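You operate a simulated robot arm through the tools that you are given. There is no shell and no other tool. Be economical: measure what you need, move in short steps, check, and stop when the job is done.

You run a simulated robot arm. Do the job below in one go: nothing can be reset, and whatever is moved stays where it is left.

## Task
Slide both hot lumps off the cooling board with the small turning paddle and cover the red one.
Fine: No jaws or hands on hot sugar; red to square 1, green to 3; paddle back; use the copper dome; yellow lump and tin dome stay.

Only the result counts: the job must be done as asked and must still hold three seconds after the hand-in. Knocking over, shifting, dropping, spilling or breaking anything else fails it. Lids that push on must go on centred and level and be pressed home; caps that screw on are set level and turned clockwise until they are tight.

## Robot
A 6-joint arm with a two-finger parallel gripper, fixed in place. Base frame: the origin is at the foot of the arm, x ahead of it, y to its left, z up; the work surface is at about z = 92. Units: cm, rad, N and s.
With the tool pointing down near the work surface it reaches from about 24 to 66 cm from the base axis. Its first joint turns from -1.152 to 1.152 rad. Payload 2.9 kg.
The tool frame sits at the grasp point between the pads (the TCP): z along the fingers, y along the line on which they close. The tips reach 3 cm beyond it. Largest opening 11 cm; finger width 2, thickness 1; the body of the gripper, 4.8 by 11.2 cm, starts 5.5 cm behind the TCP.
Orientation is that of the tool frame in the base frame, as [roll, pitch, yaw] about the fixed x, y, z axes, in that order (R = Rz(yaw) Ry(pitch) Rx(roll)). With the fingers straight down and closing along the base's y, the tool's x points along the base's -x, its y along +y and its z along -z.

## Interface
- The arm moves only by the tool jog_arm. Its argument "plan" is a list of rows, each an object (a shift or turn left out is 0, a gripper value left out holds the last) with "translation": the shift along the base's x, y, z in mm, a list of three; "turn": the turn, a rotation vector about the base's x, y, z in rad, a list of three; "jaw": the opening in per cent of the stroke, from 0 (shut) to 100 (fully open). In form: [{"translation": [tx, ty, tz], "turn": [rx, ry, rz], "jaw": jaw}, ...]. A call has 1 to 12 rows; each row shifts and turns the commanded pose from where the row before left it. A row lasts 0.2 s, in which the tool goes at most 5 cm and 0.15 rad; a call with a longer step from one row to the next is refused whole, and so is a gripper value outside its range. Where a pose cannot be reached the arm comes as near as it can. A force on the tool above 40 N (or 10 N above the force at the start of the call, whichever is more), or a blocked arm, ends the call early, and 0.2 s more pass. Each finger travels about 10.8 cm/s and halts on what it meets, pressing with about 28 N; the grip force reading is that of the motor and also rises with nothing between the fingers. The clock runs only during rows and for 0.2 s after the last one: add rows that do not move to give the fingers time. It gives the time, the measured TCP pose, the force on the tool (base axes), the opening and the grip force at its end, in the units of the frame above (readings bear some noise), with the torque about the TCP (base axes, N m) and any sound that the robot's microphone picked up, and new pictures: "pictures" is both (left out), scene, wrist or none.
- Cameras (640 x 400 px; columns grow to the right, rows downward): "scene" is fixed at [8.23, 43.15, 140.6]; the picture's right is [-0.75, -0.66, 0.00], its down [-0.25, 0.28, -0.93] and it looks along [0.62, -0.69, -0.37] (base axes); focal length 328 px, centre (320, 200). "wrist" rides on the gripper at [7.2, 1.7, -10.3] in the tool frame; the picture's right is [-0.23, 0.97, 0.00], its down [-0.76, -0.18, -0.62] and it looks along [-0.61, -0.14, 0.78] (tool axes); focal length 222 px, centre (320, 200). There is no depth. A picture from a camera that has moved, and an enlarged one, comes with that camera's place and axes in the base frame and with its lens.
- close_up(camera, box): a new picture of the part [left, top, right, bottom] of that camera's present view, enlarged. The clock stands still meanwhile.
- job_done(): hands the job in; it is judged then, once.

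Work in short steps. Places have to be worked out from the pictures, the camera data and where the tool is seen: move nearer, look again, correct. Check each grasp and each placing, and mend what went wrong. You have 120 turns and 200 pictures in all, those below and enlarged ones among them. Open the gripper and draw the arm clear of the work before you hand the job in, unless the task says otherwise; then end with one line.

The tools are called after "Request:" as a command line: name --argument value ..., lists and objects as JSON in quotes. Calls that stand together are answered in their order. jog_arm: Moves the arm, as the interface text tells. Its arguments: {"type":"object","properties":{"plan":{"type":"array","items":{"type":"object","properties":{"translation":{"type":"array","items":{"type":"number"}},"turn":{"type":"array","items":{"type":"number"}},"jaw":{"type":"number"}}}},"pictures":{"type":"string","enum":["both","scene","wrist","none"]}},"required":["plan"]} The other tools are called the same way: close_up (camera, box) takes an enlarged picture of a part of a camera's view; job_done () hands the job in.

At the start:

```text
time_s: 0.0
tcp_pos: [35.52, -22.58, 126.79]
tool_rot: [-3.141, 0.0, 3.141]
wrist_force: [-0.2, -0.3, -0.3]
moment: [0.0, 0.01, 0.0]
gripper_width: 11.02
finger_force: 0.1
```

scene: 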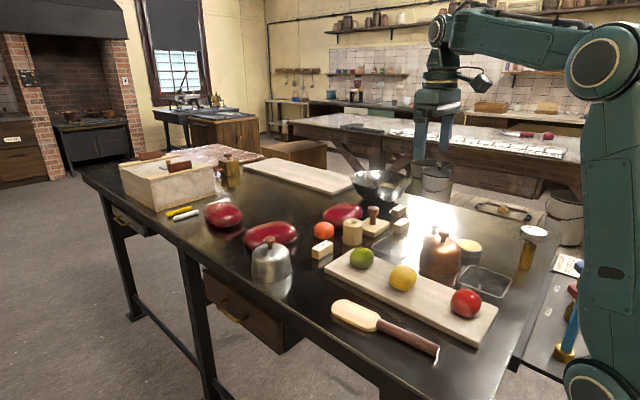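
wrist: 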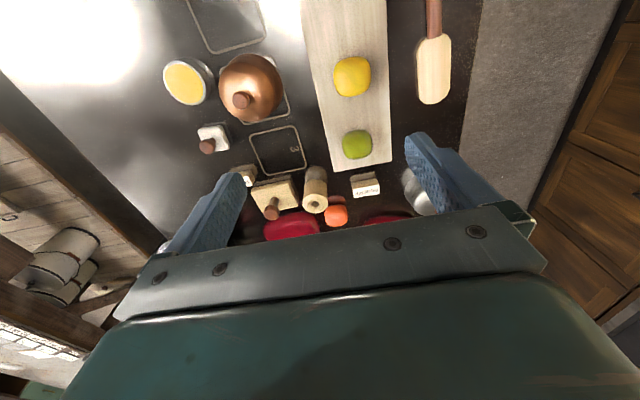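

I begin by enlarging the work area to identify the squares, domes and paddle.

Request:
close_up --camera "scene" --box '[300, 180, 560, 370]'

Request:
close_up --camera "wrist" --box '[140, 0, 480, 230]'

```text
2.11 times, centred on (430, 275) of scene
camera zoom: at [8.23, 43.15, 140.6], right [-0.75, -0.66, 0.0], down [-0.25, 0.28, -0.93], along [0.62, -0.69, -0.37], focal length 691 px, centre (88, 42)
```

zoom: 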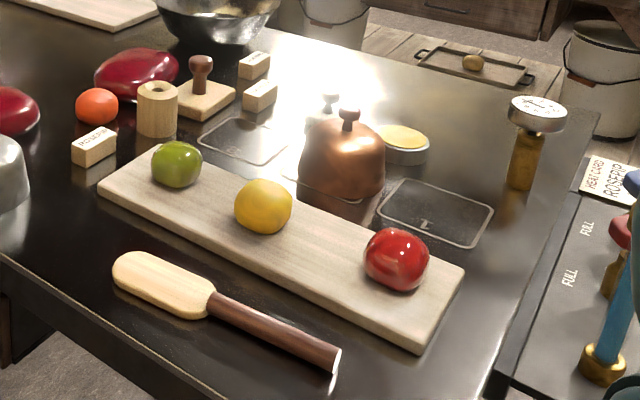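

```text
1.74 times, centred on (310, 115) of wrist
camera zoom: at [28.23, -21.04, 137.19], right [0.23, 0.97, 0.0], down [0.76, -0.18, 0.62], along [0.61, -0.14, -0.78], focal length 386 px, centre (337, 348)
```

zoom: 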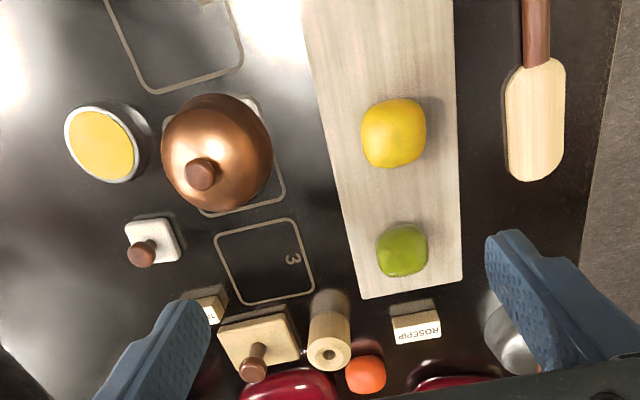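

The board runs along x at about y=-17 (red x≈22, yellow ≈36, green ≈48). Squares 1, 2 and 3 lie at about y=-34, with the copper dome on 2. The paddle lies along x near y≈-3 with its blade ahead, so I hover over the handle and look.

Request:
jog_arm --plan '[{"translation": [-7.5, 32.7, -26]}, {"translation": [-7.5, 32.7, -26]}, {"translation": [-7.5, 32.7, -26]}, {"translation": [-7.5, 32.7, -26]}, {"translation": [-7.5, 32.7, -26]}, {"translation": [-7.5, 32.7, -26]}, {}]'

```text
time_s: 1.6
tcp_pos: [30.97, -2.85, 111.42]
tool_rot: [3.141, 0.0, 3.138]
wrist_force: [-1.0, -0.4, 0.4]
moment: [-0.02, 0.0, 0.0]
gripper_width: 10.99
finger_force: 0.0
camera wrist: at [23.84, -1.2, 121.83], right [0.23, 0.97, 0.0], down [0.76, -0.18, 0.62], along [0.61, -0.14, -0.78], focal length 222 px, centre (320, 200)
```

scene: 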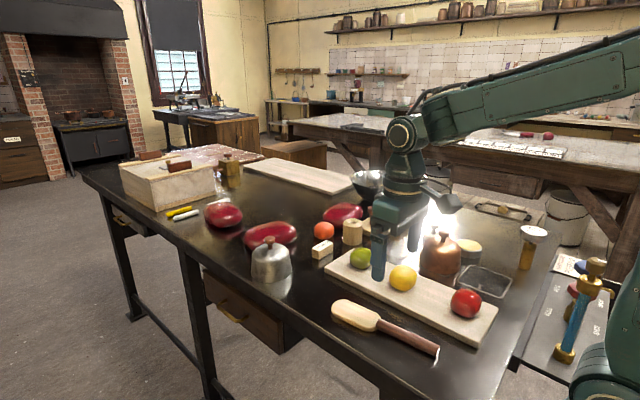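
wrist: 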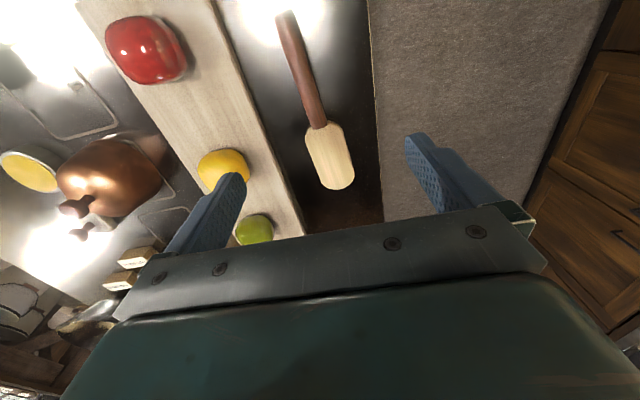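

Wrist view puts the handle from (22.5,-4.6) to the neck at (34.1,-3.8), with yaw about 0.09. I line up with it and go lower.

Request:
jog_arm --plan '[{"translation": [0, -8, -40], "turn": [0, 0, 0.09]}, {"translation": [0, 0, -40]}, {"translation": [0, 0, -30]}, {}]'

Request:
close_up --camera "scene" --box '[320, 220, 500, 370]'

```text
time_s: 2.6
tcp_pos: [30.75, -3.8, 100.16]
tool_rot: [3.141, 0.001, -3.053]
wrist_force: [-0.4, 0.4, 0.0]
moment: [0.02, -0.02, 0.0]
gripper_width: 10.98
finger_force: 0.1
camera wrist: at [23.42, -2.71, 110.63], right [0.14, 0.99, 0.0], down [0.77, -0.11, 0.62], along [0.62, -0.09, -0.78], focal length 222 px, centre (320, 200)
```

scene: 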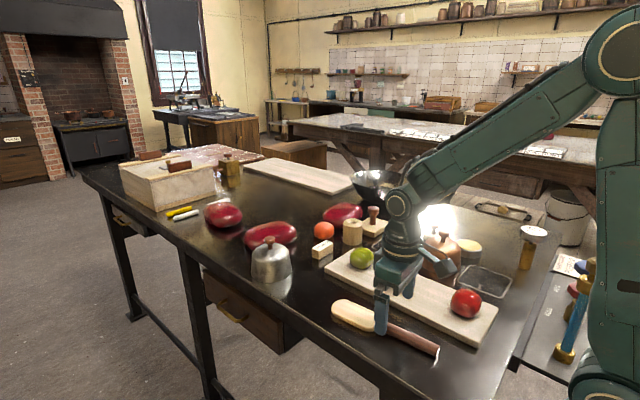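
wrist: 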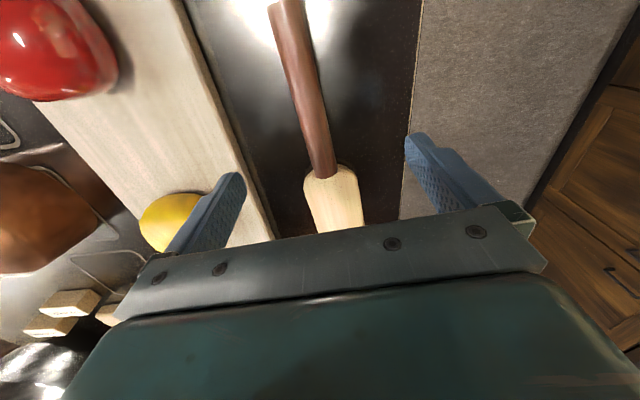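

```text
2.67 times, centred on (410, 295) of scene
camera zoom: at [8.23, 43.15, 140.6], right [-0.75, -0.66, 0.0], down [-0.25, 0.28, -0.93], along [0.62, -0.69, -0.37], focal length 875 px, centre (80, -53)
```

zoom: 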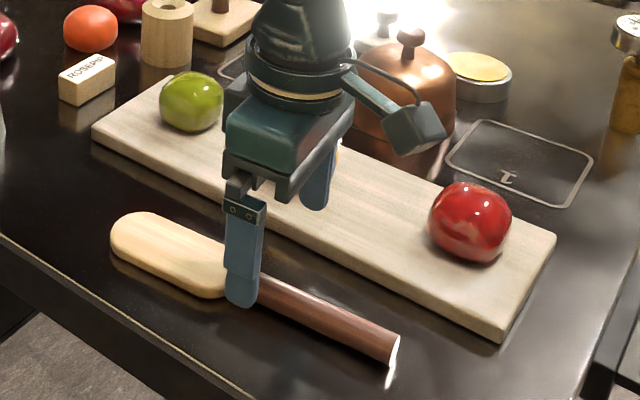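

Handle axis passes about (31,-4.0) and the board edge is near y=-10, so I narrow the jaws first, then descend until the tips are just above the table.

Request:
jog_arm --plan '[{"translation": [2, -2, 0], "jaw": 50}, {"jaw": 50}, {"translation": [0, 0, -25]}, {"translation": [0, 0, -15]}, {"translation": [0, 0, -8]}, {}]'

Request:
close_up --camera "scene" --box '[320, 220, 500, 370]'

```text
time_s: 4.0
tcp_pos: [31.23, -4.13, 95.57]
tool_rot: [3.141, 0.0, -3.052]
wrist_force: [0.1, -0.3, -0.2]
moment: [0.01, -0.05, 0.02]
gripper_width: 5.49
finger_force: 0.0
camera wrist: at [23.83, -3.03, 105.82], right [0.14, 0.99, 0.0], down [0.77, -0.11, 0.62], along [0.62, -0.09, -0.78], focal length 222 px, centre (320, 200)
```

scene: 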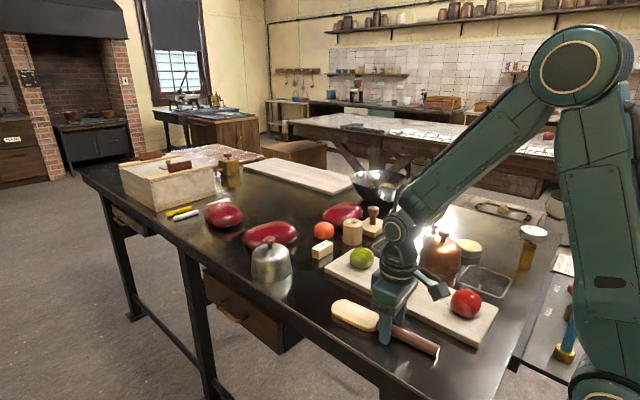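
wrist: 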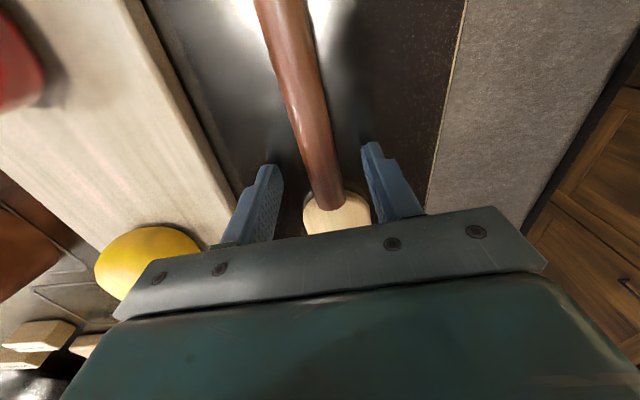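

```text
2.67 times, centred on (410, 295) of scene
camera zoom: at [8.23, 43.15, 140.6], right [-0.75, -0.66, 0.0], down [-0.25, 0.28, -0.93], along [0.62, -0.69, -0.37], focal length 875 px, centre (80, -53)
```

zoom: 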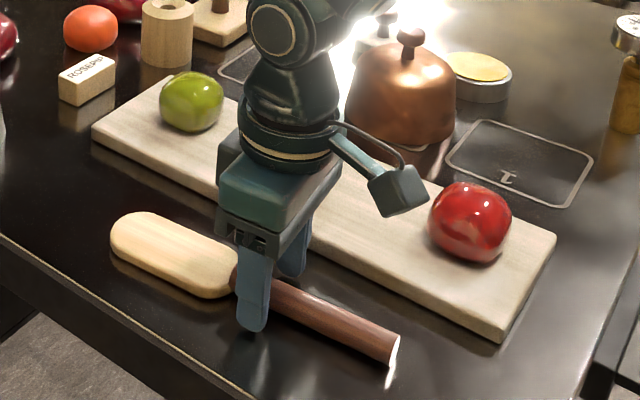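

The handle is centred between the fingers. I lower 2 mm more and close.

Request:
jog_arm --plan '[{"translation": [0, 0, -2]}, {"jaw": 0}, {"jaw": 0}, {"jaw": 0}, {"jaw": 0}]' --pictures "wrist"

```text
time_s: 5.2
tcp_pos: [31.26, -4.03, 95.28]
tool_rot: [3.14, 0.001, -3.052]
wrist_force: [-0.8, -0.4, 0.7]
moment: [0.02, 0.01, 0.02]
gripper_width: 2.1
finger_force: 27.7
camera wrist: at [23.89, -3.02, 105.59], right [0.14, 0.99, 0.0], down [0.77, -0.11, 0.62], along [0.62, -0.09, -0.78], focal length 222 px, centre (320, 200)
```

wrist: 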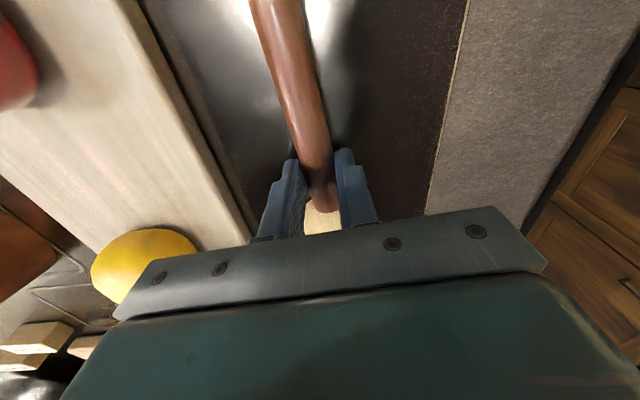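

Grip holds at 2.1 cm opening. The return pose is TCP (31.26,-4.03,95.28) with yaw -3.052. Next I lift and check the paddle stays rigid.

Request:
jog_arm --plan '[{"translation": [0, 0, 15]}, {"translation": [0, 0, 35]}, {"translation": [0, 0, 50]}, {"translation": [0, 0, 50]}, {}]'

```text
time_s: 6.4
tcp_pos: [31.07, -4.53, 110.0]
tool_rot: [3.141, -0.001, -3.053]
wrist_force: [0.1, 0.0, -1.0]
moment: [-0.03, 0.0, -0.01]
gripper_width: 2.1
finger_force: 27.7
camera wrist: at [23.68, -3.48, 120.43], right [0.14, 0.99, 0.0], down [0.77, -0.11, 0.62], along [0.62, -0.09, -0.78], focal length 222 px, centre (320, 200)
```

scene: 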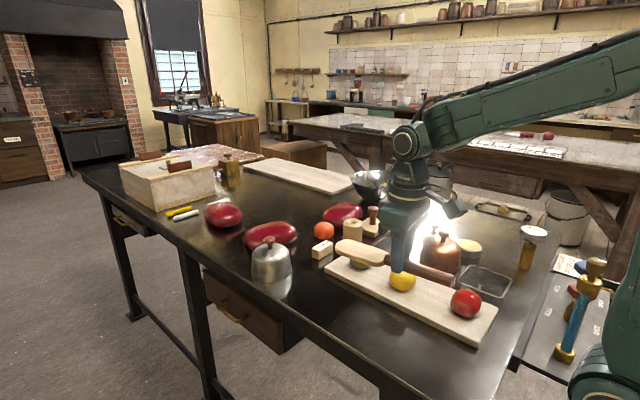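
wrist: 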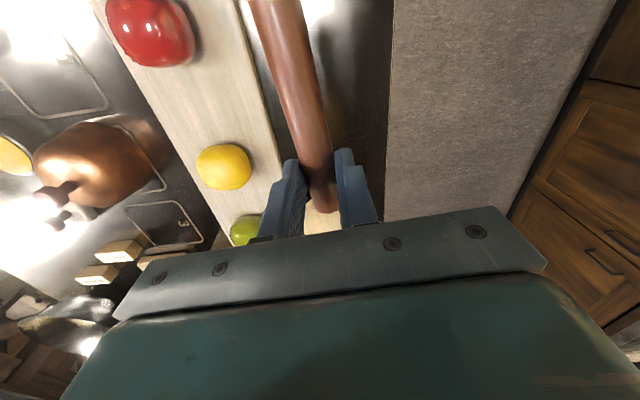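

The paddle lifts rigidly. I turn it to point along -y while moving over x≈48, on the +y side of the board.

Request:
jog_arm --plan '[{"translation": [14.4, 6, 0], "turn": [0, 0, -0.1385]}, {"translation": [14.4, 6, 0], "turn": [0, 0, -0.1385]}, {"translation": [14.4, 6, 0], "turn": [0, 0, -0.1385]}, {"translation": [14.4, 6, 0], "turn": [0, 0, -0.1385]}, {"translation": [14.4, 6, 0], "turn": [0, 0, -0.1385]}, {"translation": [14.4, 6, 0], "turn": [0, 0, -0.1385]}, {"translation": [14.4, 6, 0], "turn": [0, 0, -0.1385]}, {"translation": [14.4, 6, 0], "turn": [0, 0, -0.1385]}, {"translation": [14.4, 6, 0], "turn": [0, 0, -0.1385]}, {"translation": [14.4, 6, 0], "turn": [0, 0, -0.1385]}, {"translation": [14.4, 6, 0], "turn": [0, 0, -0.1385]}, {"translation": [14.4, 6, 0], "turn": [0, 0, -0.1365]}]'

```text
time_s: 9.0
tcp_pos: [48.21, 3.07, 110.21]
tool_rot: [3.141, 0.0, 1.569]
wrist_force: [0.3, 0.4, -0.7]
moment: [0.04, 0.02, 0.02]
gripper_width: 2.11
finger_force: 27.6
camera wrist: at [50.04, 10.37, 120.57], right [0.97, -0.23, 0.0], down [-0.18, -0.76, 0.62], along [-0.14, -0.61, -0.78], focal length 222 px, centre (320, 200)
```

scene: 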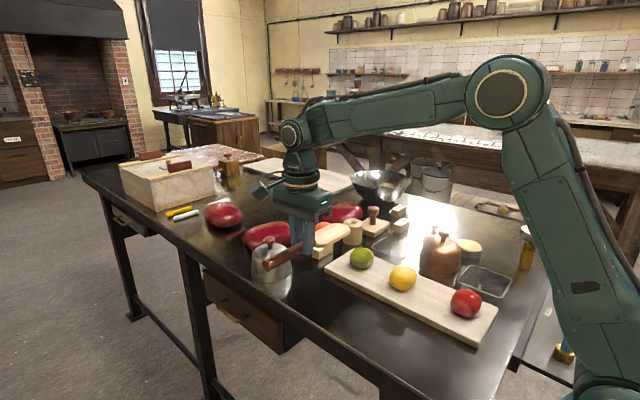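
wrist: 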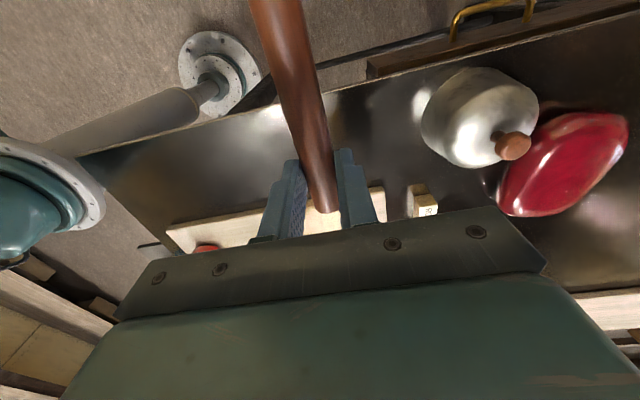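

Now I tilt the paddle about 0.5 rad so the blade dips ahead of the gripper. Then I lower it over the board edge just behind the green lump.

Request:
jog_arm --plan '[{"turn": [0.125, 0, 0]}, {"turn": [0.125, 0, 0]}, {"turn": [0.125, 0, 0]}, {"turn": [0.125, 0, 0]}, {"translation": [1, -20, -33]}, {"translation": [0, -20, -33]}, {}]'

Request:
close_up --camera "scene" --box '[260, 180, 500, 340]'

```text
time_s: 10.6
tcp_pos: [48.77, -0.54, 103.66]
tool_rot: [-3.141, -0.498, 1.571]
wrist_force: [0.2, -0.2, -0.9]
moment: [0.01, 0.03, -0.03]
gripper_width: 2.07
finger_force: 28.1
camera wrist: at [50.45, 0.82, 116.29], right [0.97, -0.2, -0.11], down [-0.18, -0.97, 0.18], along [-0.14, -0.16, -0.98], focal length 222 px, centre (320, 200)
```

scene: 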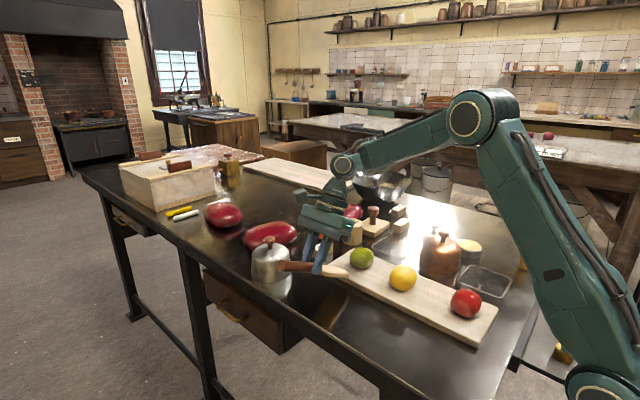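
wrist: 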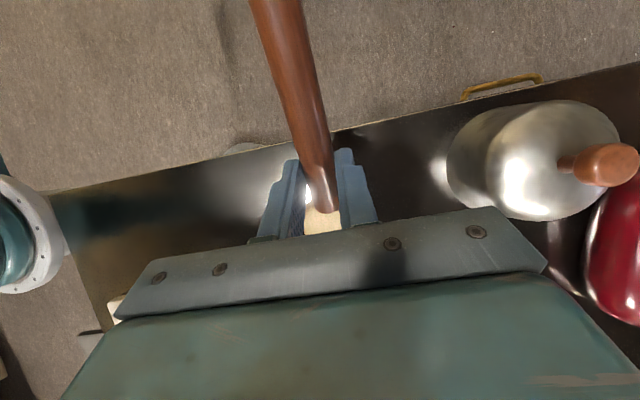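

```text
2.50 times, centred on (380, 260) of scene
camera zoom: at [8.23, 43.15, 140.6], right [-0.75, -0.66, 0.0], down [-0.25, 0.28, -0.93], along [0.62, -0.69, -0.37], focal length 820 px, centre (170, 50)
```

zoom: 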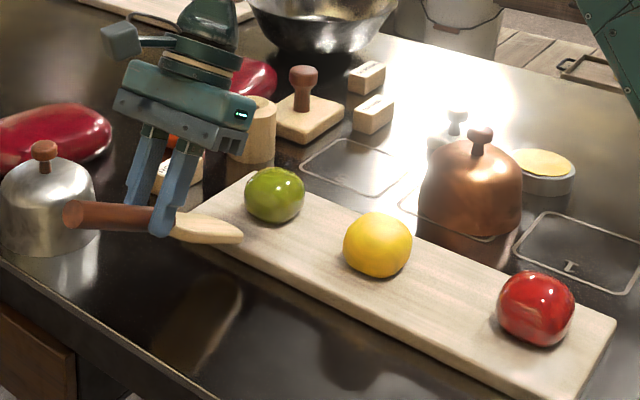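

Tip is about z 95 near y≈-11, right behind the green lump and roughly in line. I lower it 7 mm and push slowly along -y.

Request:
jog_arm --plan '[{"translation": [-3, 0, -7]}, {"translation": [0, -10, 0]}, {"translation": [0, -10, 0]}, {"translation": [0, -10, 0]}, {"translation": [0, -10, 0]}, {"translation": [0, -10, 0]}, {"translation": [0, -10, 0]}, {"translation": [0, -10, 0]}]' --pictures "none"

Request:
close_up --camera "scene" --box '[260, 180, 500, 340]'

```text
time_s: 12.4
tcp_pos: [48.27, -7.97, 102.91]
tool_rot: [3.141, -0.498, 1.571]
wrist_force: [-0.1, 3.2, 7.3]
moment: [-0.51, -0.01, -0.01]
gripper_width: 2.09
finger_force: 28.4
```

```text
2.50 times, centred on (380, 260) of scene
camera zoom: at [8.22, 43.16, 140.59], right [-0.75, -0.66, 0.0], down [-0.25, 0.28, -0.93], along [0.62, -0.69, -0.37], focal length 820 px, centre (170, 50)
```

zoom: 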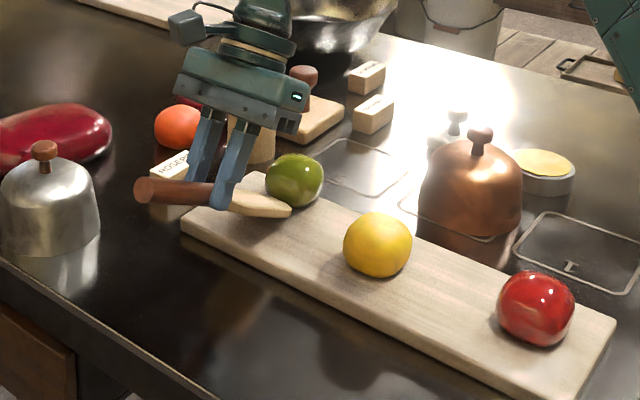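

The green lump slid straight, now near y≈-21.6 at the board edge. The upward 7 N means the blade presses on the board, so I raise it 5 mm and keep pushing.

Request:
jog_arm --plan '[{"translation": [0, 0, 5]}, {"translation": [0, -8, 0]}, {"translation": [0, -8, 0]}, {"translation": [0, -8, 0]}, {"translation": [0, -8, 0]}, {}]' --pictures "none"

Request:
close_up --camera "scene" --box '[260, 180, 500, 340]'

```text
time_s: 13.8
tcp_pos: [48.21, -11.12, 103.35]
tool_rot: [-3.141, -0.499, 1.57]
wrist_force: [0.6, -1.3, -0.7]
moment: [0.01, 0.0, 0.01]
gripper_width: 2.09
finger_force: 27.9
```

```text
2.50 times, centred on (380, 260) of scene
camera zoom: at [8.23, 43.15, 140.6], right [-0.75, -0.66, 0.0], down [-0.25, 0.28, -0.93], along [0.62, -0.69, -0.37], focal length 820 px, centre (170, 50)
```

zoom: 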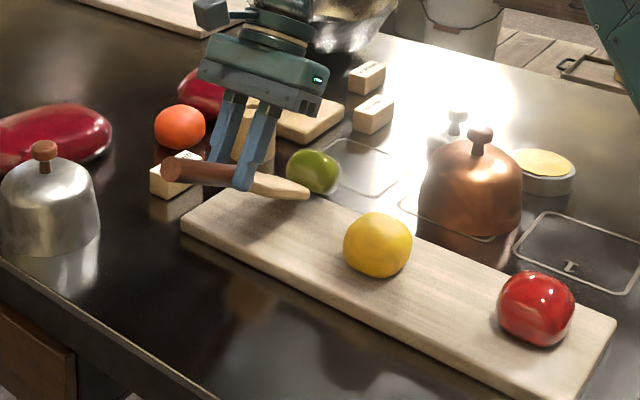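

The lump is tipping off the far edge. I push on 3 cm more at the same height.

Request:
jog_arm --plan '[{"translation": [0, -8, 0]}, {"translation": [0, -8, 0]}, {"translation": [0, -8, 0]}, {"translation": [0, -8, 0]}, {}]' --pictures "none"

Request:
close_up --camera "scene" --box '[280, 160, 460, 280]'

```text
time_s: 15.0
tcp_pos: [48.25, -14.33, 103.42]
tool_rot: [3.141, -0.499, 1.57]
wrist_force: [-0.8, 1.4, 0.2]
moment: [0.01, -0.01, 0.01]
gripper_width: 2.1
finger_force: 27.7
```

```text
3.33 times, centred on (370, 220) of scene
camera zoom: at [8.23, 43.15, 140.6], right [-0.75, -0.66, 0.0], down [-0.25, 0.28, -0.93], along [0.62, -0.69, -0.37], focal length 1094 px, centre (153, 133)
```

zoom: 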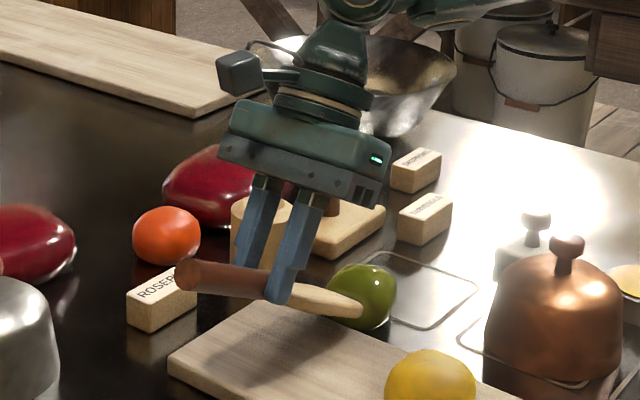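

The green lump is now on the table at about (48.2,-27). I lower the tip about 1 cm while pushing on toward square 3.

Request:
jog_arm --plan '[{"translation": [0, -6, -5]}, {"translation": [0, -8, -4]}, {"translation": [0, -8, 0]}, {"translation": [0, -8, 0]}, {"translation": [0, -8, 0]}, {"translation": [0, -8, 0]}, {}]' --pictures "none"

Request:
close_up --camera "scene" --box '[280, 160, 460, 280]'

```text
time_s: 16.6
tcp_pos: [48.4, -18.82, 102.61]
tool_rot: [3.141, -0.5, 1.569]
wrist_force: [-0.1, -0.1, -0.4]
moment: [0.02, 0.03, -0.01]
gripper_width: 2.1
finger_force: 28.0
```

```text
3.33 times, centred on (370, 220) of scene
camera zoom: at [8.23, 43.15, 140.6], right [-0.75, -0.66, 0.0], down [-0.25, 0.28, -0.93], along [0.62, -0.69, -0.37], focal length 1094 px, centre (153, 133)
```

zoom: 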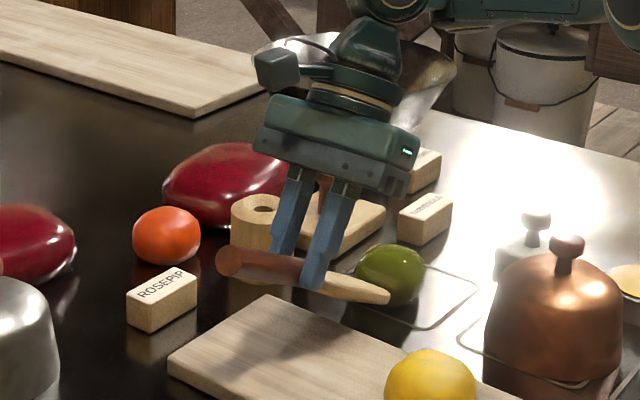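

Lump at about (48.3,-32.0) and the square 3 centre at (48.5,-34.3), so I push 2.2 cm more.

Request:
jog_arm --plan '[{"translation": [0, -7, 0]}, {"translation": [0, -7, 0]}, {"translation": [0, -7, 0]}, {}]' --pictures "none"

Request:
close_up --camera "scene" --box '[280, 160, 460, 280]'

```text
time_s: 17.6
tcp_pos: [47.79, -20.64, 101.8]
tool_rot: [3.139, -0.498, 1.57]
wrist_force: [-0.3, -0.3, -1.3]
moment: [0.01, -0.02, 0.04]
gripper_width: 2.1
finger_force: 27.8
out of reach, approached as far as the arm can: row 1, 2, 3
```

```text
3.33 times, centred on (370, 220) of scene
camera zoom: at [8.23, 43.15, 140.6], right [-0.75, -0.66, 0.0], down [-0.25, 0.28, -0.93], along [0.62, -0.69, -0.37], focal length 1094 px, centre (153, 133)
```

zoom: 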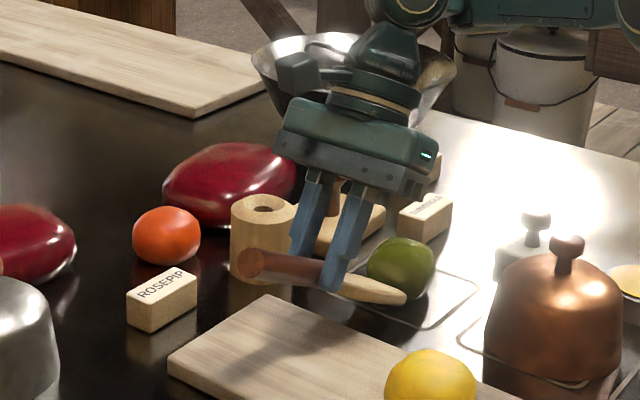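

Reach limit met; the lump is at about (48.2,-33.5), inside square 3 but 0.8 cm short of centre. I back off, flatten the tilt slightly to regain reach, and nudge it on.

Request:
jog_arm --plan '[{"translation": [5, 15, 0]}, {"translation": [0, 5, -8], "turn": [-0.075, 0, 0]}, {"translation": [0, 5, -8], "turn": [-0.075, 0, 0]}, {}]' --pictures "none"

Request:
close_up --camera "scene" --box '[280, 160, 460, 280]'

```text
time_s: 18.6
tcp_pos: [48.18, -17.9, 100.43]
tool_rot: [-3.141, -0.348, 1.572]
wrist_force: [0.5, 0.3, -1.5]
moment: [0.03, 0.02, -0.01]
gripper_width: 2.07
finger_force: 27.7
```

```text
3.33 times, centred on (370, 220) of scene
camera zoom: at [8.23, 43.15, 140.6], right [-0.75, -0.66, 0.0], down [-0.25, 0.28, -0.93], along [0.62, -0.69, -0.37], focal length 1094 px, centre (153, 133)
```

zoom: 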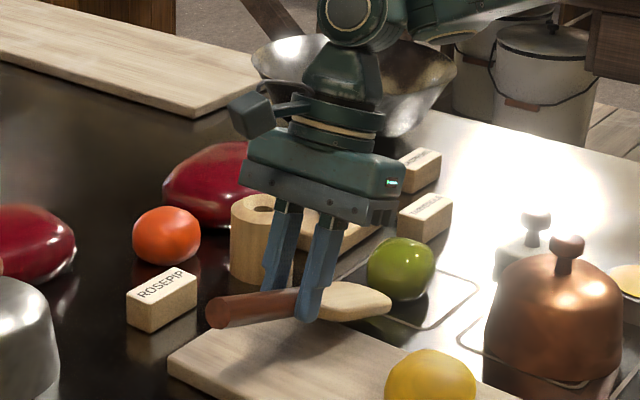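

Pushing 2.4 cm and looking.

Request:
jog_arm --plan '[{"translation": [0, -8, 0]}, {"translation": [0, -8, 0]}, {"translation": [0, -8, 0]}, {}]' --pictures "none"

Request:
close_up --camera "scene" --box '[280, 160, 460, 280]'

```text
time_s: 19.6
tcp_pos: [48.12, -20.28, 100.32]
tool_rot: [-3.14, -0.349, 1.57]
wrist_force: [-0.7, 0.3, -0.6]
moment: [0.0, 0.04, -0.03]
gripper_width: 2.07
finger_force: 27.9
```

```text
3.33 times, centred on (370, 220) of scene
camera zoom: at [8.23, 43.15, 140.6], right [-0.75, -0.66, 0.0], down [-0.25, 0.28, -0.93], along [0.62, -0.69, -0.37], focal length 1094 px, centre (153, 133)
```

zoom: 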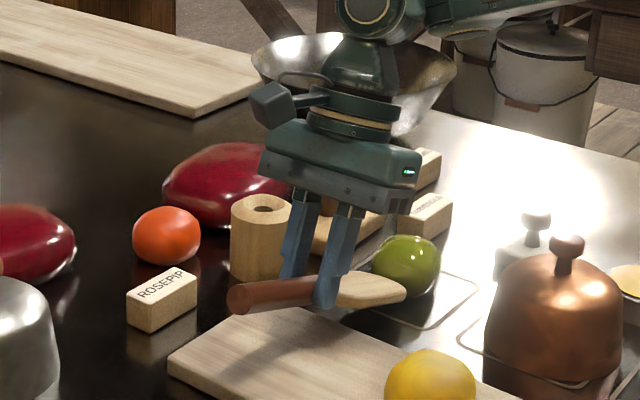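

Green is centred at about (48.2,-34). I back away, lift, and carry the paddle back over to the red lump's +y side, high over the yellow one.

Request:
jog_arm --plan '[{"translation": [0, 15, 5]}, {"translation": [0, 35, 30]}, {"translation": [0, 40, 30]}, {"translation": [0, 45, 20]}, {"translation": [0, 50, 10]}, {"translation": [-42, 5, 0]}, {"translation": [-42, 5, 0]}, {"translation": [-42, 5, 0]}, {"translation": [-42, 0, 0], "turn": [0.05, 0, 0]}, {"translation": [-42, 0, 0], "turn": [0.05, 0, 0]}, {"translation": [-42, 0, 0], "turn": [0.05, 0, 0]}, {}]'

Request:
close_up --camera "scene" --box '[320, 180, 560, 340]'

```text
refused: row 5 steps farther than a row can; nothing moved
```

```text
2.50 times, centred on (440, 260) of scene
camera zoom: at [8.23, 43.15, 140.6], right [-0.75, -0.66, 0.0], down [-0.25, 0.28, -0.93], along [0.62, -0.69, -0.37], focal length 820 px, centre (20, 50)
```

zoom: 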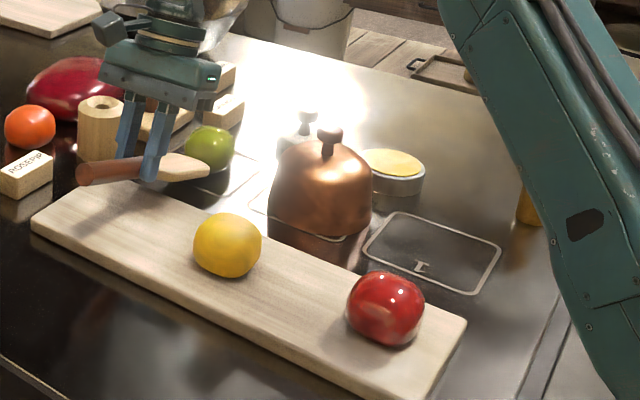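

Row 5 was slightly too long; I resend it. From this picture, square 1's centre is about (23.1,-34.6) and red is at (22.2,-17.3).

Request:
jog_arm --plan '[{"translation": [0, 15, 5]}, {"translation": [0, 35, 30]}, {"translation": [0, 38, 30]}, {"translation": [0, 45, 20]}, {"translation": [0, 48, 10]}, {"translation": [-42, 5, 0]}, {"translation": [-42, 5, 0]}, {"translation": [-42, 5, 0]}, {"translation": [-42, 0, 0], "turn": [0.05, 0, 0]}, {"translation": [-42, 0, 0], "turn": [0.05, 0, 0]}, {"translation": [-42, 0, 0], "turn": [0.05, 0, 0]}, {}]'

Request:
close_up --camera "scene" --box '[320, 180, 560, 340]'

```text
time_s: 22.2
tcp_pos: [22.87, -1.1, 109.68]
tool_rot: [-3.14, -0.499, 1.571]
wrist_force: [1.4, -0.2, -0.7]
moment: [0.0, -0.02, 0.05]
gripper_width: 2.09
finger_force: 28.1
camera wrist: at [24.6, 0.37, 122.39], right [0.97, -0.2, -0.11], down [-0.18, -0.97, 0.18], along [-0.14, -0.16, -0.98], focal length 222 px, centre (320, 200)
```

scene: 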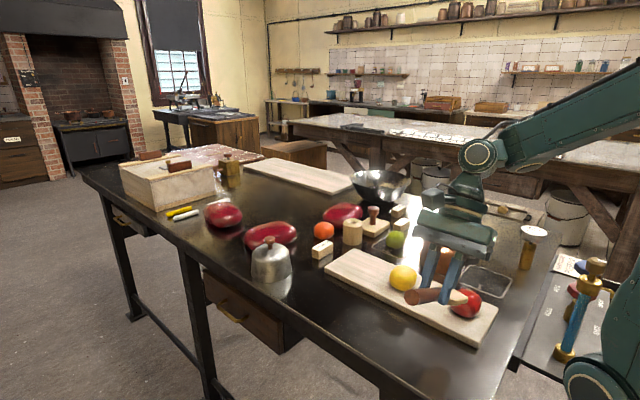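
wrist: 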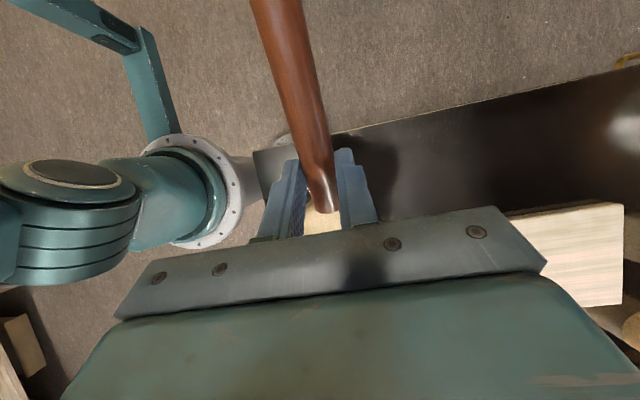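

```text
2.50 times, centred on (440, 260) of scene
camera zoom: at [8.23, 43.15, 140.6], right [-0.75, -0.66, 0.0], down [-0.25, 0.28, -0.93], along [0.62, -0.69, -0.37], focal length 820 px, centre (20, 50)
```

zoom: 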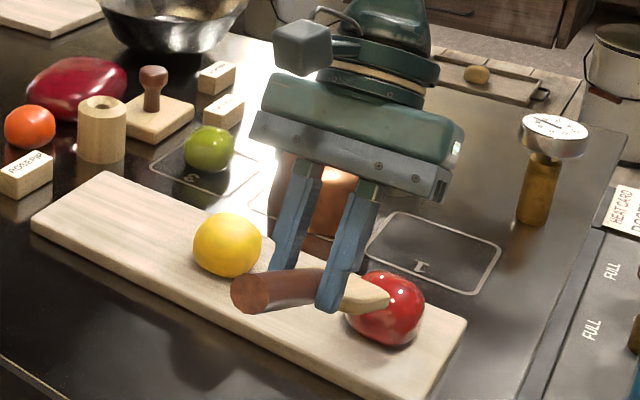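

Reachable. I lower it 63 mm to the same height as before and align x to the lump.

Request:
jog_arm --plan '[{"translation": [-2, 5, -33]}, {"translation": [-2, 0, -30]}, {}]' --pictures "none"

Request:
close_up --camera "scene" --box '[380, 220, 530, 320]'

```text
time_s: 23.0
tcp_pos: [22.6, -0.51, 103.42]
tool_rot: [-3.141, -0.5, 1.571]
wrist_force: [-0.9, 0.1, -0.5]
moment: [-0.03, -0.02, 0.01]
gripper_width: 2.08
finger_force: 27.9
```

```text
4.00 times, centred on (455, 270) of scene
camera zoom: at [8.23, 43.15, 140.6], right [-0.75, -0.66, 0.0], down [-0.25, 0.28, -0.93], along [0.62, -0.69, -0.37], focal length 1313 px, centre (-220, -80)
```

zoom: 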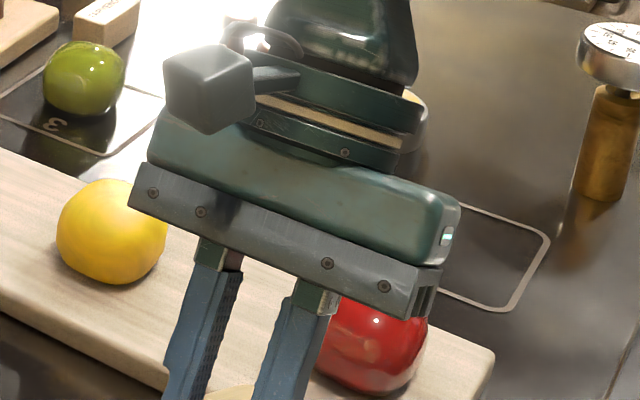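

Height and x look right, so I push along -y 7.5 cm.

Request:
jog_arm --plan '[{"translation": [0, -10, 0]}, {"translation": [0, -10, 0]}, {"translation": [0, -10, 0]}, {"translation": [0, -10, 0]}, {"translation": [0, -10, 0]}, {"translation": [0, -10, 0]}, {"translation": [0, -10, 0]}, {"translation": [0, -5, 0]}]' --pictures "none"

Request:
close_up --camera "scene" --box '[360, 210, 540, 350]'

```text
time_s: 24.8
tcp_pos: [22.45, -7.6, 103.46]
tool_rot: [-3.141, -0.5, 1.57]
wrist_force: [0.0, 0.2, -0.4]
moment: [0.06, -0.01, -0.01]
gripper_width: 2.11
finger_force: 28.1
```

```text
2.86 times, centred on (450, 280) of scene
camera zoom: at [8.23, 43.15, 140.6], right [-0.75, -0.66, 0.0], down [-0.25, 0.28, -0.93], along [0.62, -0.69, -0.37], focal length 938 px, centre (-51, -29)
```

zoom: 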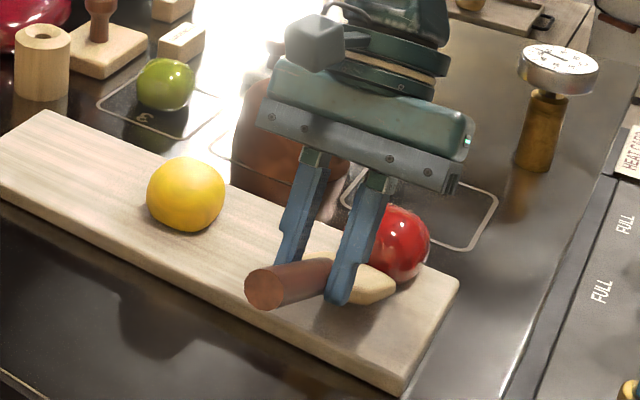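

Red has moved straight to about y≈-21. I continue 6 cm to bring it off the edge.

Request:
jog_arm --plan '[{"translation": [0, -8, 0]}, {"translation": [0, -8, 0]}, {"translation": [0, -8, 0]}, {"translation": [0, -8, 0]}, {"translation": [0, -8, 0]}, {"translation": [0, -8, 0]}, {"translation": [0, -8, 0]}, {}]' --pictures "none"

Request:
close_up --camera "scene" --box '[380, 200, 560, 340]'

```text
time_s: 26.6
tcp_pos: [22.48, -13.52, 103.52]
tool_rot: [-3.14, -0.499, 1.567]
wrist_force: [-0.7, 0.4, -0.8]
moment: [0.04, -0.01, -0.04]
gripper_width: 2.1
finger_force: 28.1
```

```text
2.86 times, centred on (470, 270) of scene
camera zoom: at [8.23, 43.15, 140.6], right [-0.75, -0.66, 0.0], down [-0.25, 0.28, -0.93], along [0.62, -0.69, -0.37], focal length 938 px, centre (-109, 0)
```

zoom: 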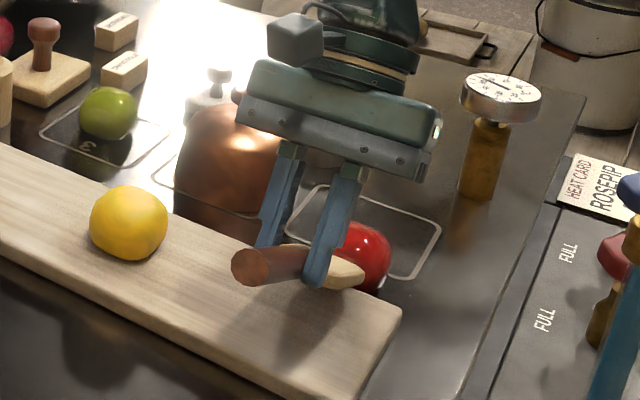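

Red is on the table at about (21.6,-26.5) and needs to go to (23.1,-34.6). I back off, yaw slightly, and shift to push it slanting toward +x.

Request:
jog_arm --plan '[{"translation": [0, 12, 0]}, {"translation": [-13, 0, 0], "turn": [0, 0, 0.08]}, {"translation": [-13, 0, 0], "turn": [0, 0, 0.08]}, {}]' --pictures "none"

Request:
close_up --camera "scene" --box '[380, 200, 560, 340]'

```text
time_s: 27.6
tcp_pos: [19.76, -12.02, 103.56]
tool_rot: [-3.138, -0.5, 1.731]
wrist_force: [0.9, 0.4, -1.5]
moment: [0.03, 0.01, 0.0]
gripper_width: 2.07
finger_force: 27.7
```

```text
2.86 times, centred on (470, 270) of scene
camera zoom: at [8.23, 43.15, 140.6], right [-0.75, -0.66, 0.0], down [-0.25, 0.28, -0.93], along [0.62, -0.69, -0.37], focal length 938 px, centre (-109, 0)
```

zoom: 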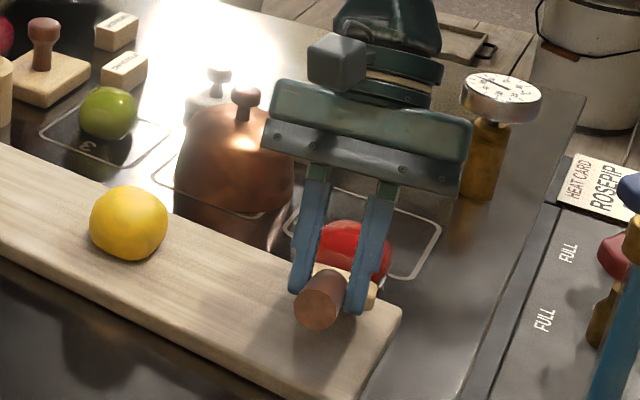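

The tip is aligned behind red. I push along the slanted direction, lowering as it clears the board.

Request:
jog_arm --plan '[{"translation": [1.3, -8, 0]}, {"translation": [1.3, -8, -4]}, {"translation": [1.3, -8, -4]}, {"translation": [1.3, -8, 0]}, {"translation": [1.3, -8, 0]}, {"translation": [1.3, -8, 0]}, {"translation": [1.3, -8, 0]}, {}]' --pictures "none"

Request:
close_up --camera "scene" --box '[380, 200, 560, 340]'

```text
time_s: 29.4
tcp_pos: [20.8, -17.89, 102.57]
tool_rot: [3.141, -0.498, 1.729]
wrist_force: [-0.2, -0.4, -0.1]
moment: [0.02, 0.04, 0.0]
gripper_width: 2.07
finger_force: 27.8
```

```text
2.86 times, centred on (470, 270) of scene
camera zoom: at [8.23, 43.15, 140.6], right [-0.75, -0.66, 0.0], down [-0.25, 0.28, -0.93], along [0.62, -0.69, -0.37], focal length 938 px, centre (-109, 0)
```

zoom: 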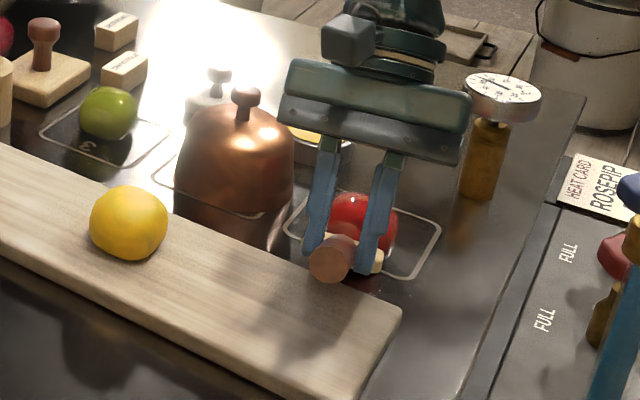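

Red at about (22.5,-31.2), tracking well. I push 3.2 cm more.

Request:
jog_arm --plan '[{"translation": [1.3, -8, 0]}, {"translation": [1.3, -8, 0]}, {"translation": [1.3, -8, 0]}, {"translation": [1.3, -8, 0]}, {}]' --pictures "none"

Request:
close_up --camera "scene" --box '[380, 200, 560, 340]'

```text
time_s: 30.6
tcp_pos: [21.33, -21.04, 102.77]
tool_rot: [-3.14, -0.5, 1.731]
wrist_force: [-0.6, 1.2, -0.7]
moment: [0.03, 0.03, -0.01]
gripper_width: 2.08
finger_force: 27.8
```

```text
2.86 times, centred on (470, 270) of scene
camera zoom: at [8.23, 43.15, 140.6], right [-0.75, -0.66, 0.0], down [-0.25, 0.28, -0.93], along [0.62, -0.69, -0.37], focal length 938 px, centre (-109, 0)
```

zoom: 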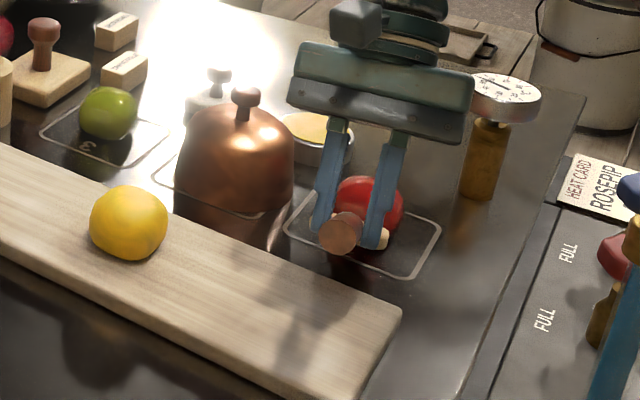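

Red is centred in square 1 at about (22.8,-34.2). I retreat, lift, level the paddle and start turning it back for its return.

Request:
jog_arm --plan '[{"translation": [0, 10, 0]}, {"translation": [0, 35, 25]}, {"translation": [0, 38, 30]}, {"translation": [0, 35, 30], "turn": [-0.1234, -0.0199, 0]}, {"translation": [20, 10, 15], "turn": [-0.1234, -0.0199, 0]}, {"translation": [20, 10, 0], "turn": [-0.1234, -0.0199, 0]}, {"translation": [20, 10, 0], "turn": [-0.1234, -0.0199, 0]}, {"translation": [8, 2, 0], "turn": [0, 0, 0.15]}, {"translation": [8, 2, 0], "turn": [0, 0, 0.15]}, {"translation": [8, 2, 0], "turn": [0, 0, 0.15]}, {"translation": [8, 2, 0], "turn": [0, 0, 0.15]}, {"translation": [8, 2, 0], "turn": [0, 0, 0.15]}]' --pictures "scene"

```text
time_s: 33.2
tcp_pos: [31.41, -5.15, 112.85]
tool_rot: [-3.141, 0.001, 2.482]
wrist_force: [1.0, 0.4, -1.5]
moment: [0.03, -0.01, 0.02]
gripper_width: 2.06
finger_force: 28.3
```

scene: 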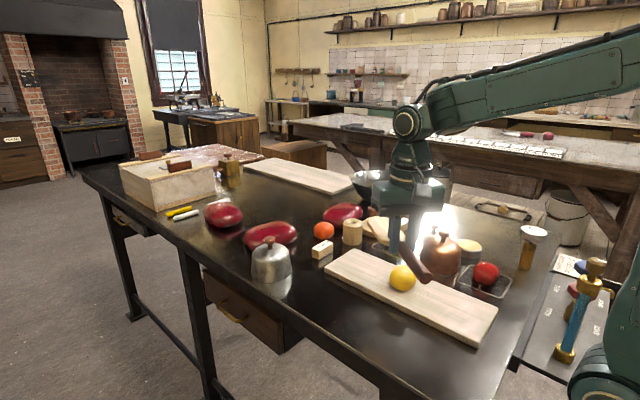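

Levelled cleanly. I finish the turn above the original spot and descend part-way.

Request:
jog_arm --plan '[{"translation": [0, 3, 0], "turn": [0, 0, 0.15]}, {"translation": [0, 3, 0], "turn": [0, 0, 0.15]}, {"translation": [0, 3, 0], "turn": [0, 0, 0.15]}, {"translation": [0, 2, 0], "turn": [0, 0, 0.15]}, {"translation": [0, 0, 0], "turn": [0, 0, 0.149]}, {"translation": [0, 0, -50]}, {"translation": [0, 0, -50]}, {}, {}]' --pictures "none"

Request:
close_up --camera "scene" --box '[320, 220, 500, 370]'

```text
time_s: 35.2
tcp_pos: [31.45, -4.27, 102.94]
tool_rot: [-3.14, -0.001, -3.054]
wrist_force: [1.0, 0.8, -1.2]
moment: [0.02, 0.02, 0.0]
gripper_width: 2.07
finger_force: 27.9
```

```text
2.67 times, centred on (410, 295) of scene
camera zoom: at [8.23, 43.15, 140.6], right [-0.75, -0.66, 0.0], down [-0.25, 0.28, -0.93], along [0.62, -0.69, -0.37], focal length 875 px, centre (80, -53)
```

zoom: 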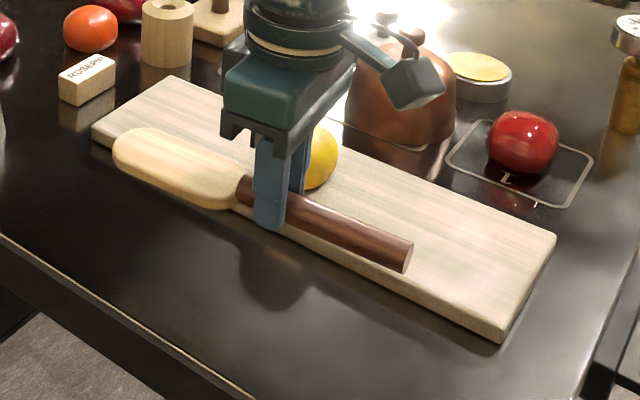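

The board hasn't shifted and red sits in square 1. I descend to the table with a small correction.

Request:
jog_arm --plan '[{"translation": [-1.5, 2, -40]}, {"translation": [0, 0, -25]}, {"translation": [0, 0, -9]}, {}, {}]' --pictures "none"

Request:
close_up --camera "scene" --box '[320, 220, 500, 370]'

```text
time_s: 36.4
tcp_pos: [31.31, -4.09, 95.29]
tool_rot: [-3.14, 0.001, -3.054]
wrist_force: [1.2, -0.2, 5.8]
moment: [-0.02, 0.61, -0.01]
gripper_width: 2.11
finger_force: 28.0
```

```text
2.67 times, centred on (410, 295) of scene
camera zoom: at [8.23, 43.15, 140.6], right [-0.75, -0.66, 0.0], down [-0.25, 0.28, -0.93], along [0.62, -0.69, -0.37], focal length 875 px, centre (80, -53)
```

zoom: 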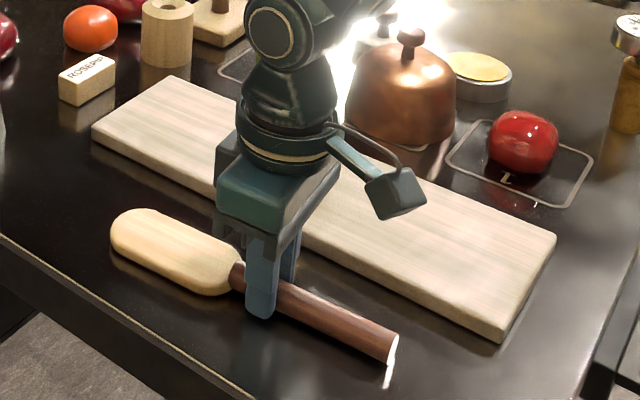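

The paddle matches its original picture position and touches the table. I open partway, let it settle and rise.

Request:
jog_arm --plan '[{"jaw": 25}, {"jaw": 45}, {"jaw": 45}, {"translation": [0, 0, 30]}, {"translation": [0, 0, 50]}, {"translation": [0, 0, 50]}, {}]' --pictures "none"

Request:
close_up --camera "scene" --box '[320, 180, 560, 370]'

```text
time_s: 38.0
tcp_pos: [31.15, -4.0, 108.61]
tool_rot: [-3.141, -0.001, -3.055]
wrist_force: [-0.1, -0.6, 0.3]
moment: [-0.01, 0.02, -0.02]
gripper_width: 4.92
finger_force: 0.0
```

```text
2.11 times, centred on (440, 275) of scene
camera zoom: at [8.23, 43.15, 140.6], right [-0.75, -0.66, 0.0], down [-0.25, 0.28, -0.93], along [0.62, -0.69, -0.37], focal length 691 px, centre (67, 42)
```

zoom: 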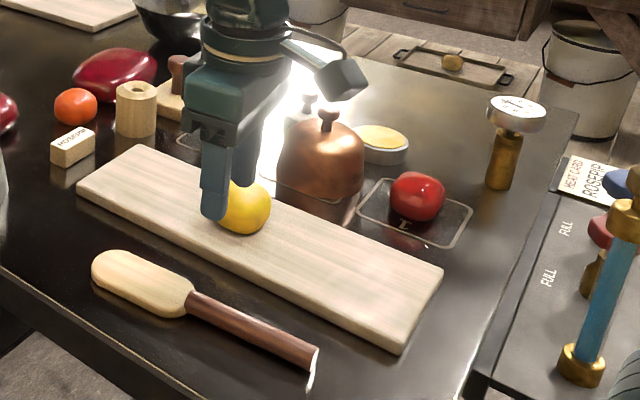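

The paddle is back as it was. The dome knob triangulates to about (34.7,-35.0,100), so I move above it.

Request:
jog_arm --plan '[{"translation": [0, -20, 40]}, {"translation": [5, -42, 0]}, {"translation": [5, -42, 0]}, {"translation": [5, -42, 0]}, {"translation": [5, -42, 0]}, {"translation": [5, -42, 0]}, {"translation": [5, -42, 0], "turn": [0, 0, -0.088]}, {"translation": [5, -38, 0]}, {}]'

```text
time_s: 40.0
tcp_pos: [35.01, -34.85, 112.39]
tool_rot: [3.141, -0.001, 3.141]
wrist_force: [0.8, 0.5, 0.8]
moment: [-0.01, 0.0, 0.01]
gripper_width: 4.95
finger_force: 0.1
camera wrist: at [27.73, -33.23, 122.75], right [0.23, 0.97, 0.0], down [0.76, -0.18, 0.62], along [0.61, -0.14, -0.78], focal length 222 px, centre (320, 200)
```

scene: 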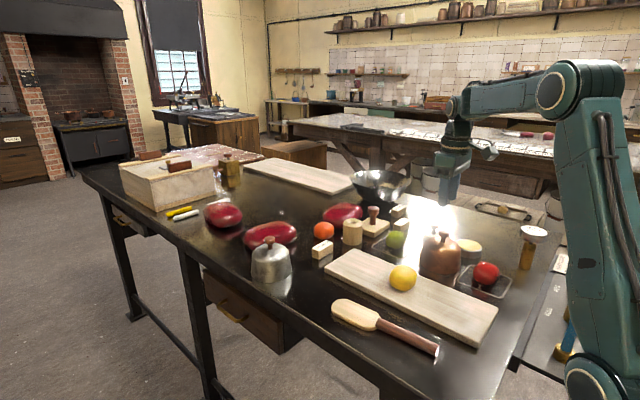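
wrist: 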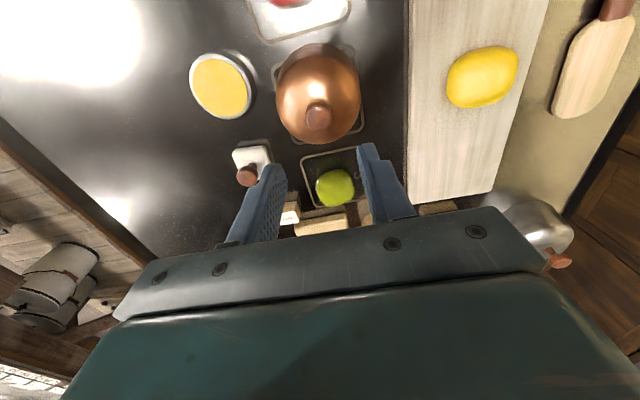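

Request:
close_up --camera "scene" --box '[390, 180, 530, 310]'

Request:
close_up --camera "wrist" --box '[240, 0, 420, 180]'

```text
3.08 times, centred on (460, 245) of scene
camera zoom: at [8.23, 43.14, 140.6], right [-0.75, -0.66, 0.0], down [-0.25, 0.28, -0.93], along [0.62, -0.69, -0.37], focal length 1010 px, centre (-111, 62)
```

zoom: 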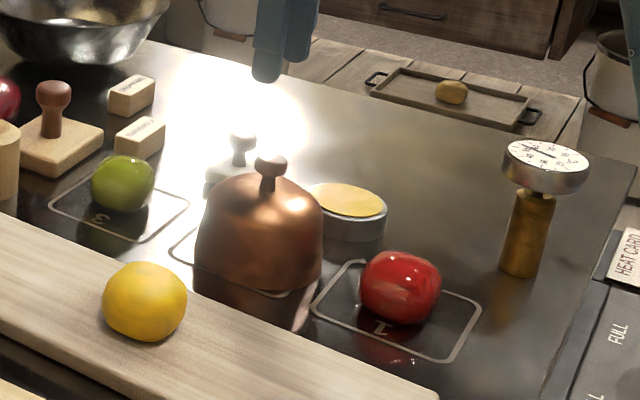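

```text
2.22 times, centred on (330, 90) of wrist
camera zoom: at [27.73, -33.23, 122.75], right [0.23, 0.97, 0.0], down [0.76, -0.18, 0.62], along [0.61, -0.14, -0.78], focal length 494 px, centre (298, 444)
```

zoom: 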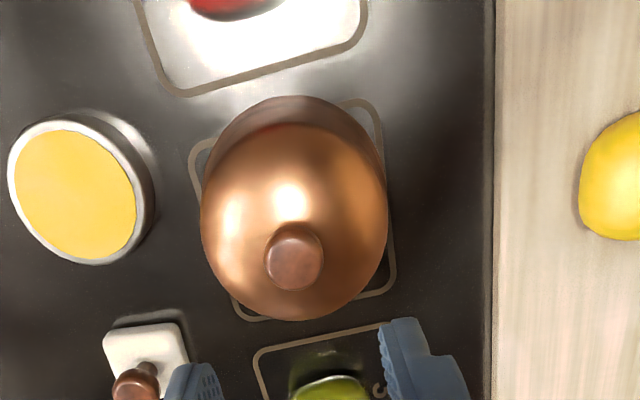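

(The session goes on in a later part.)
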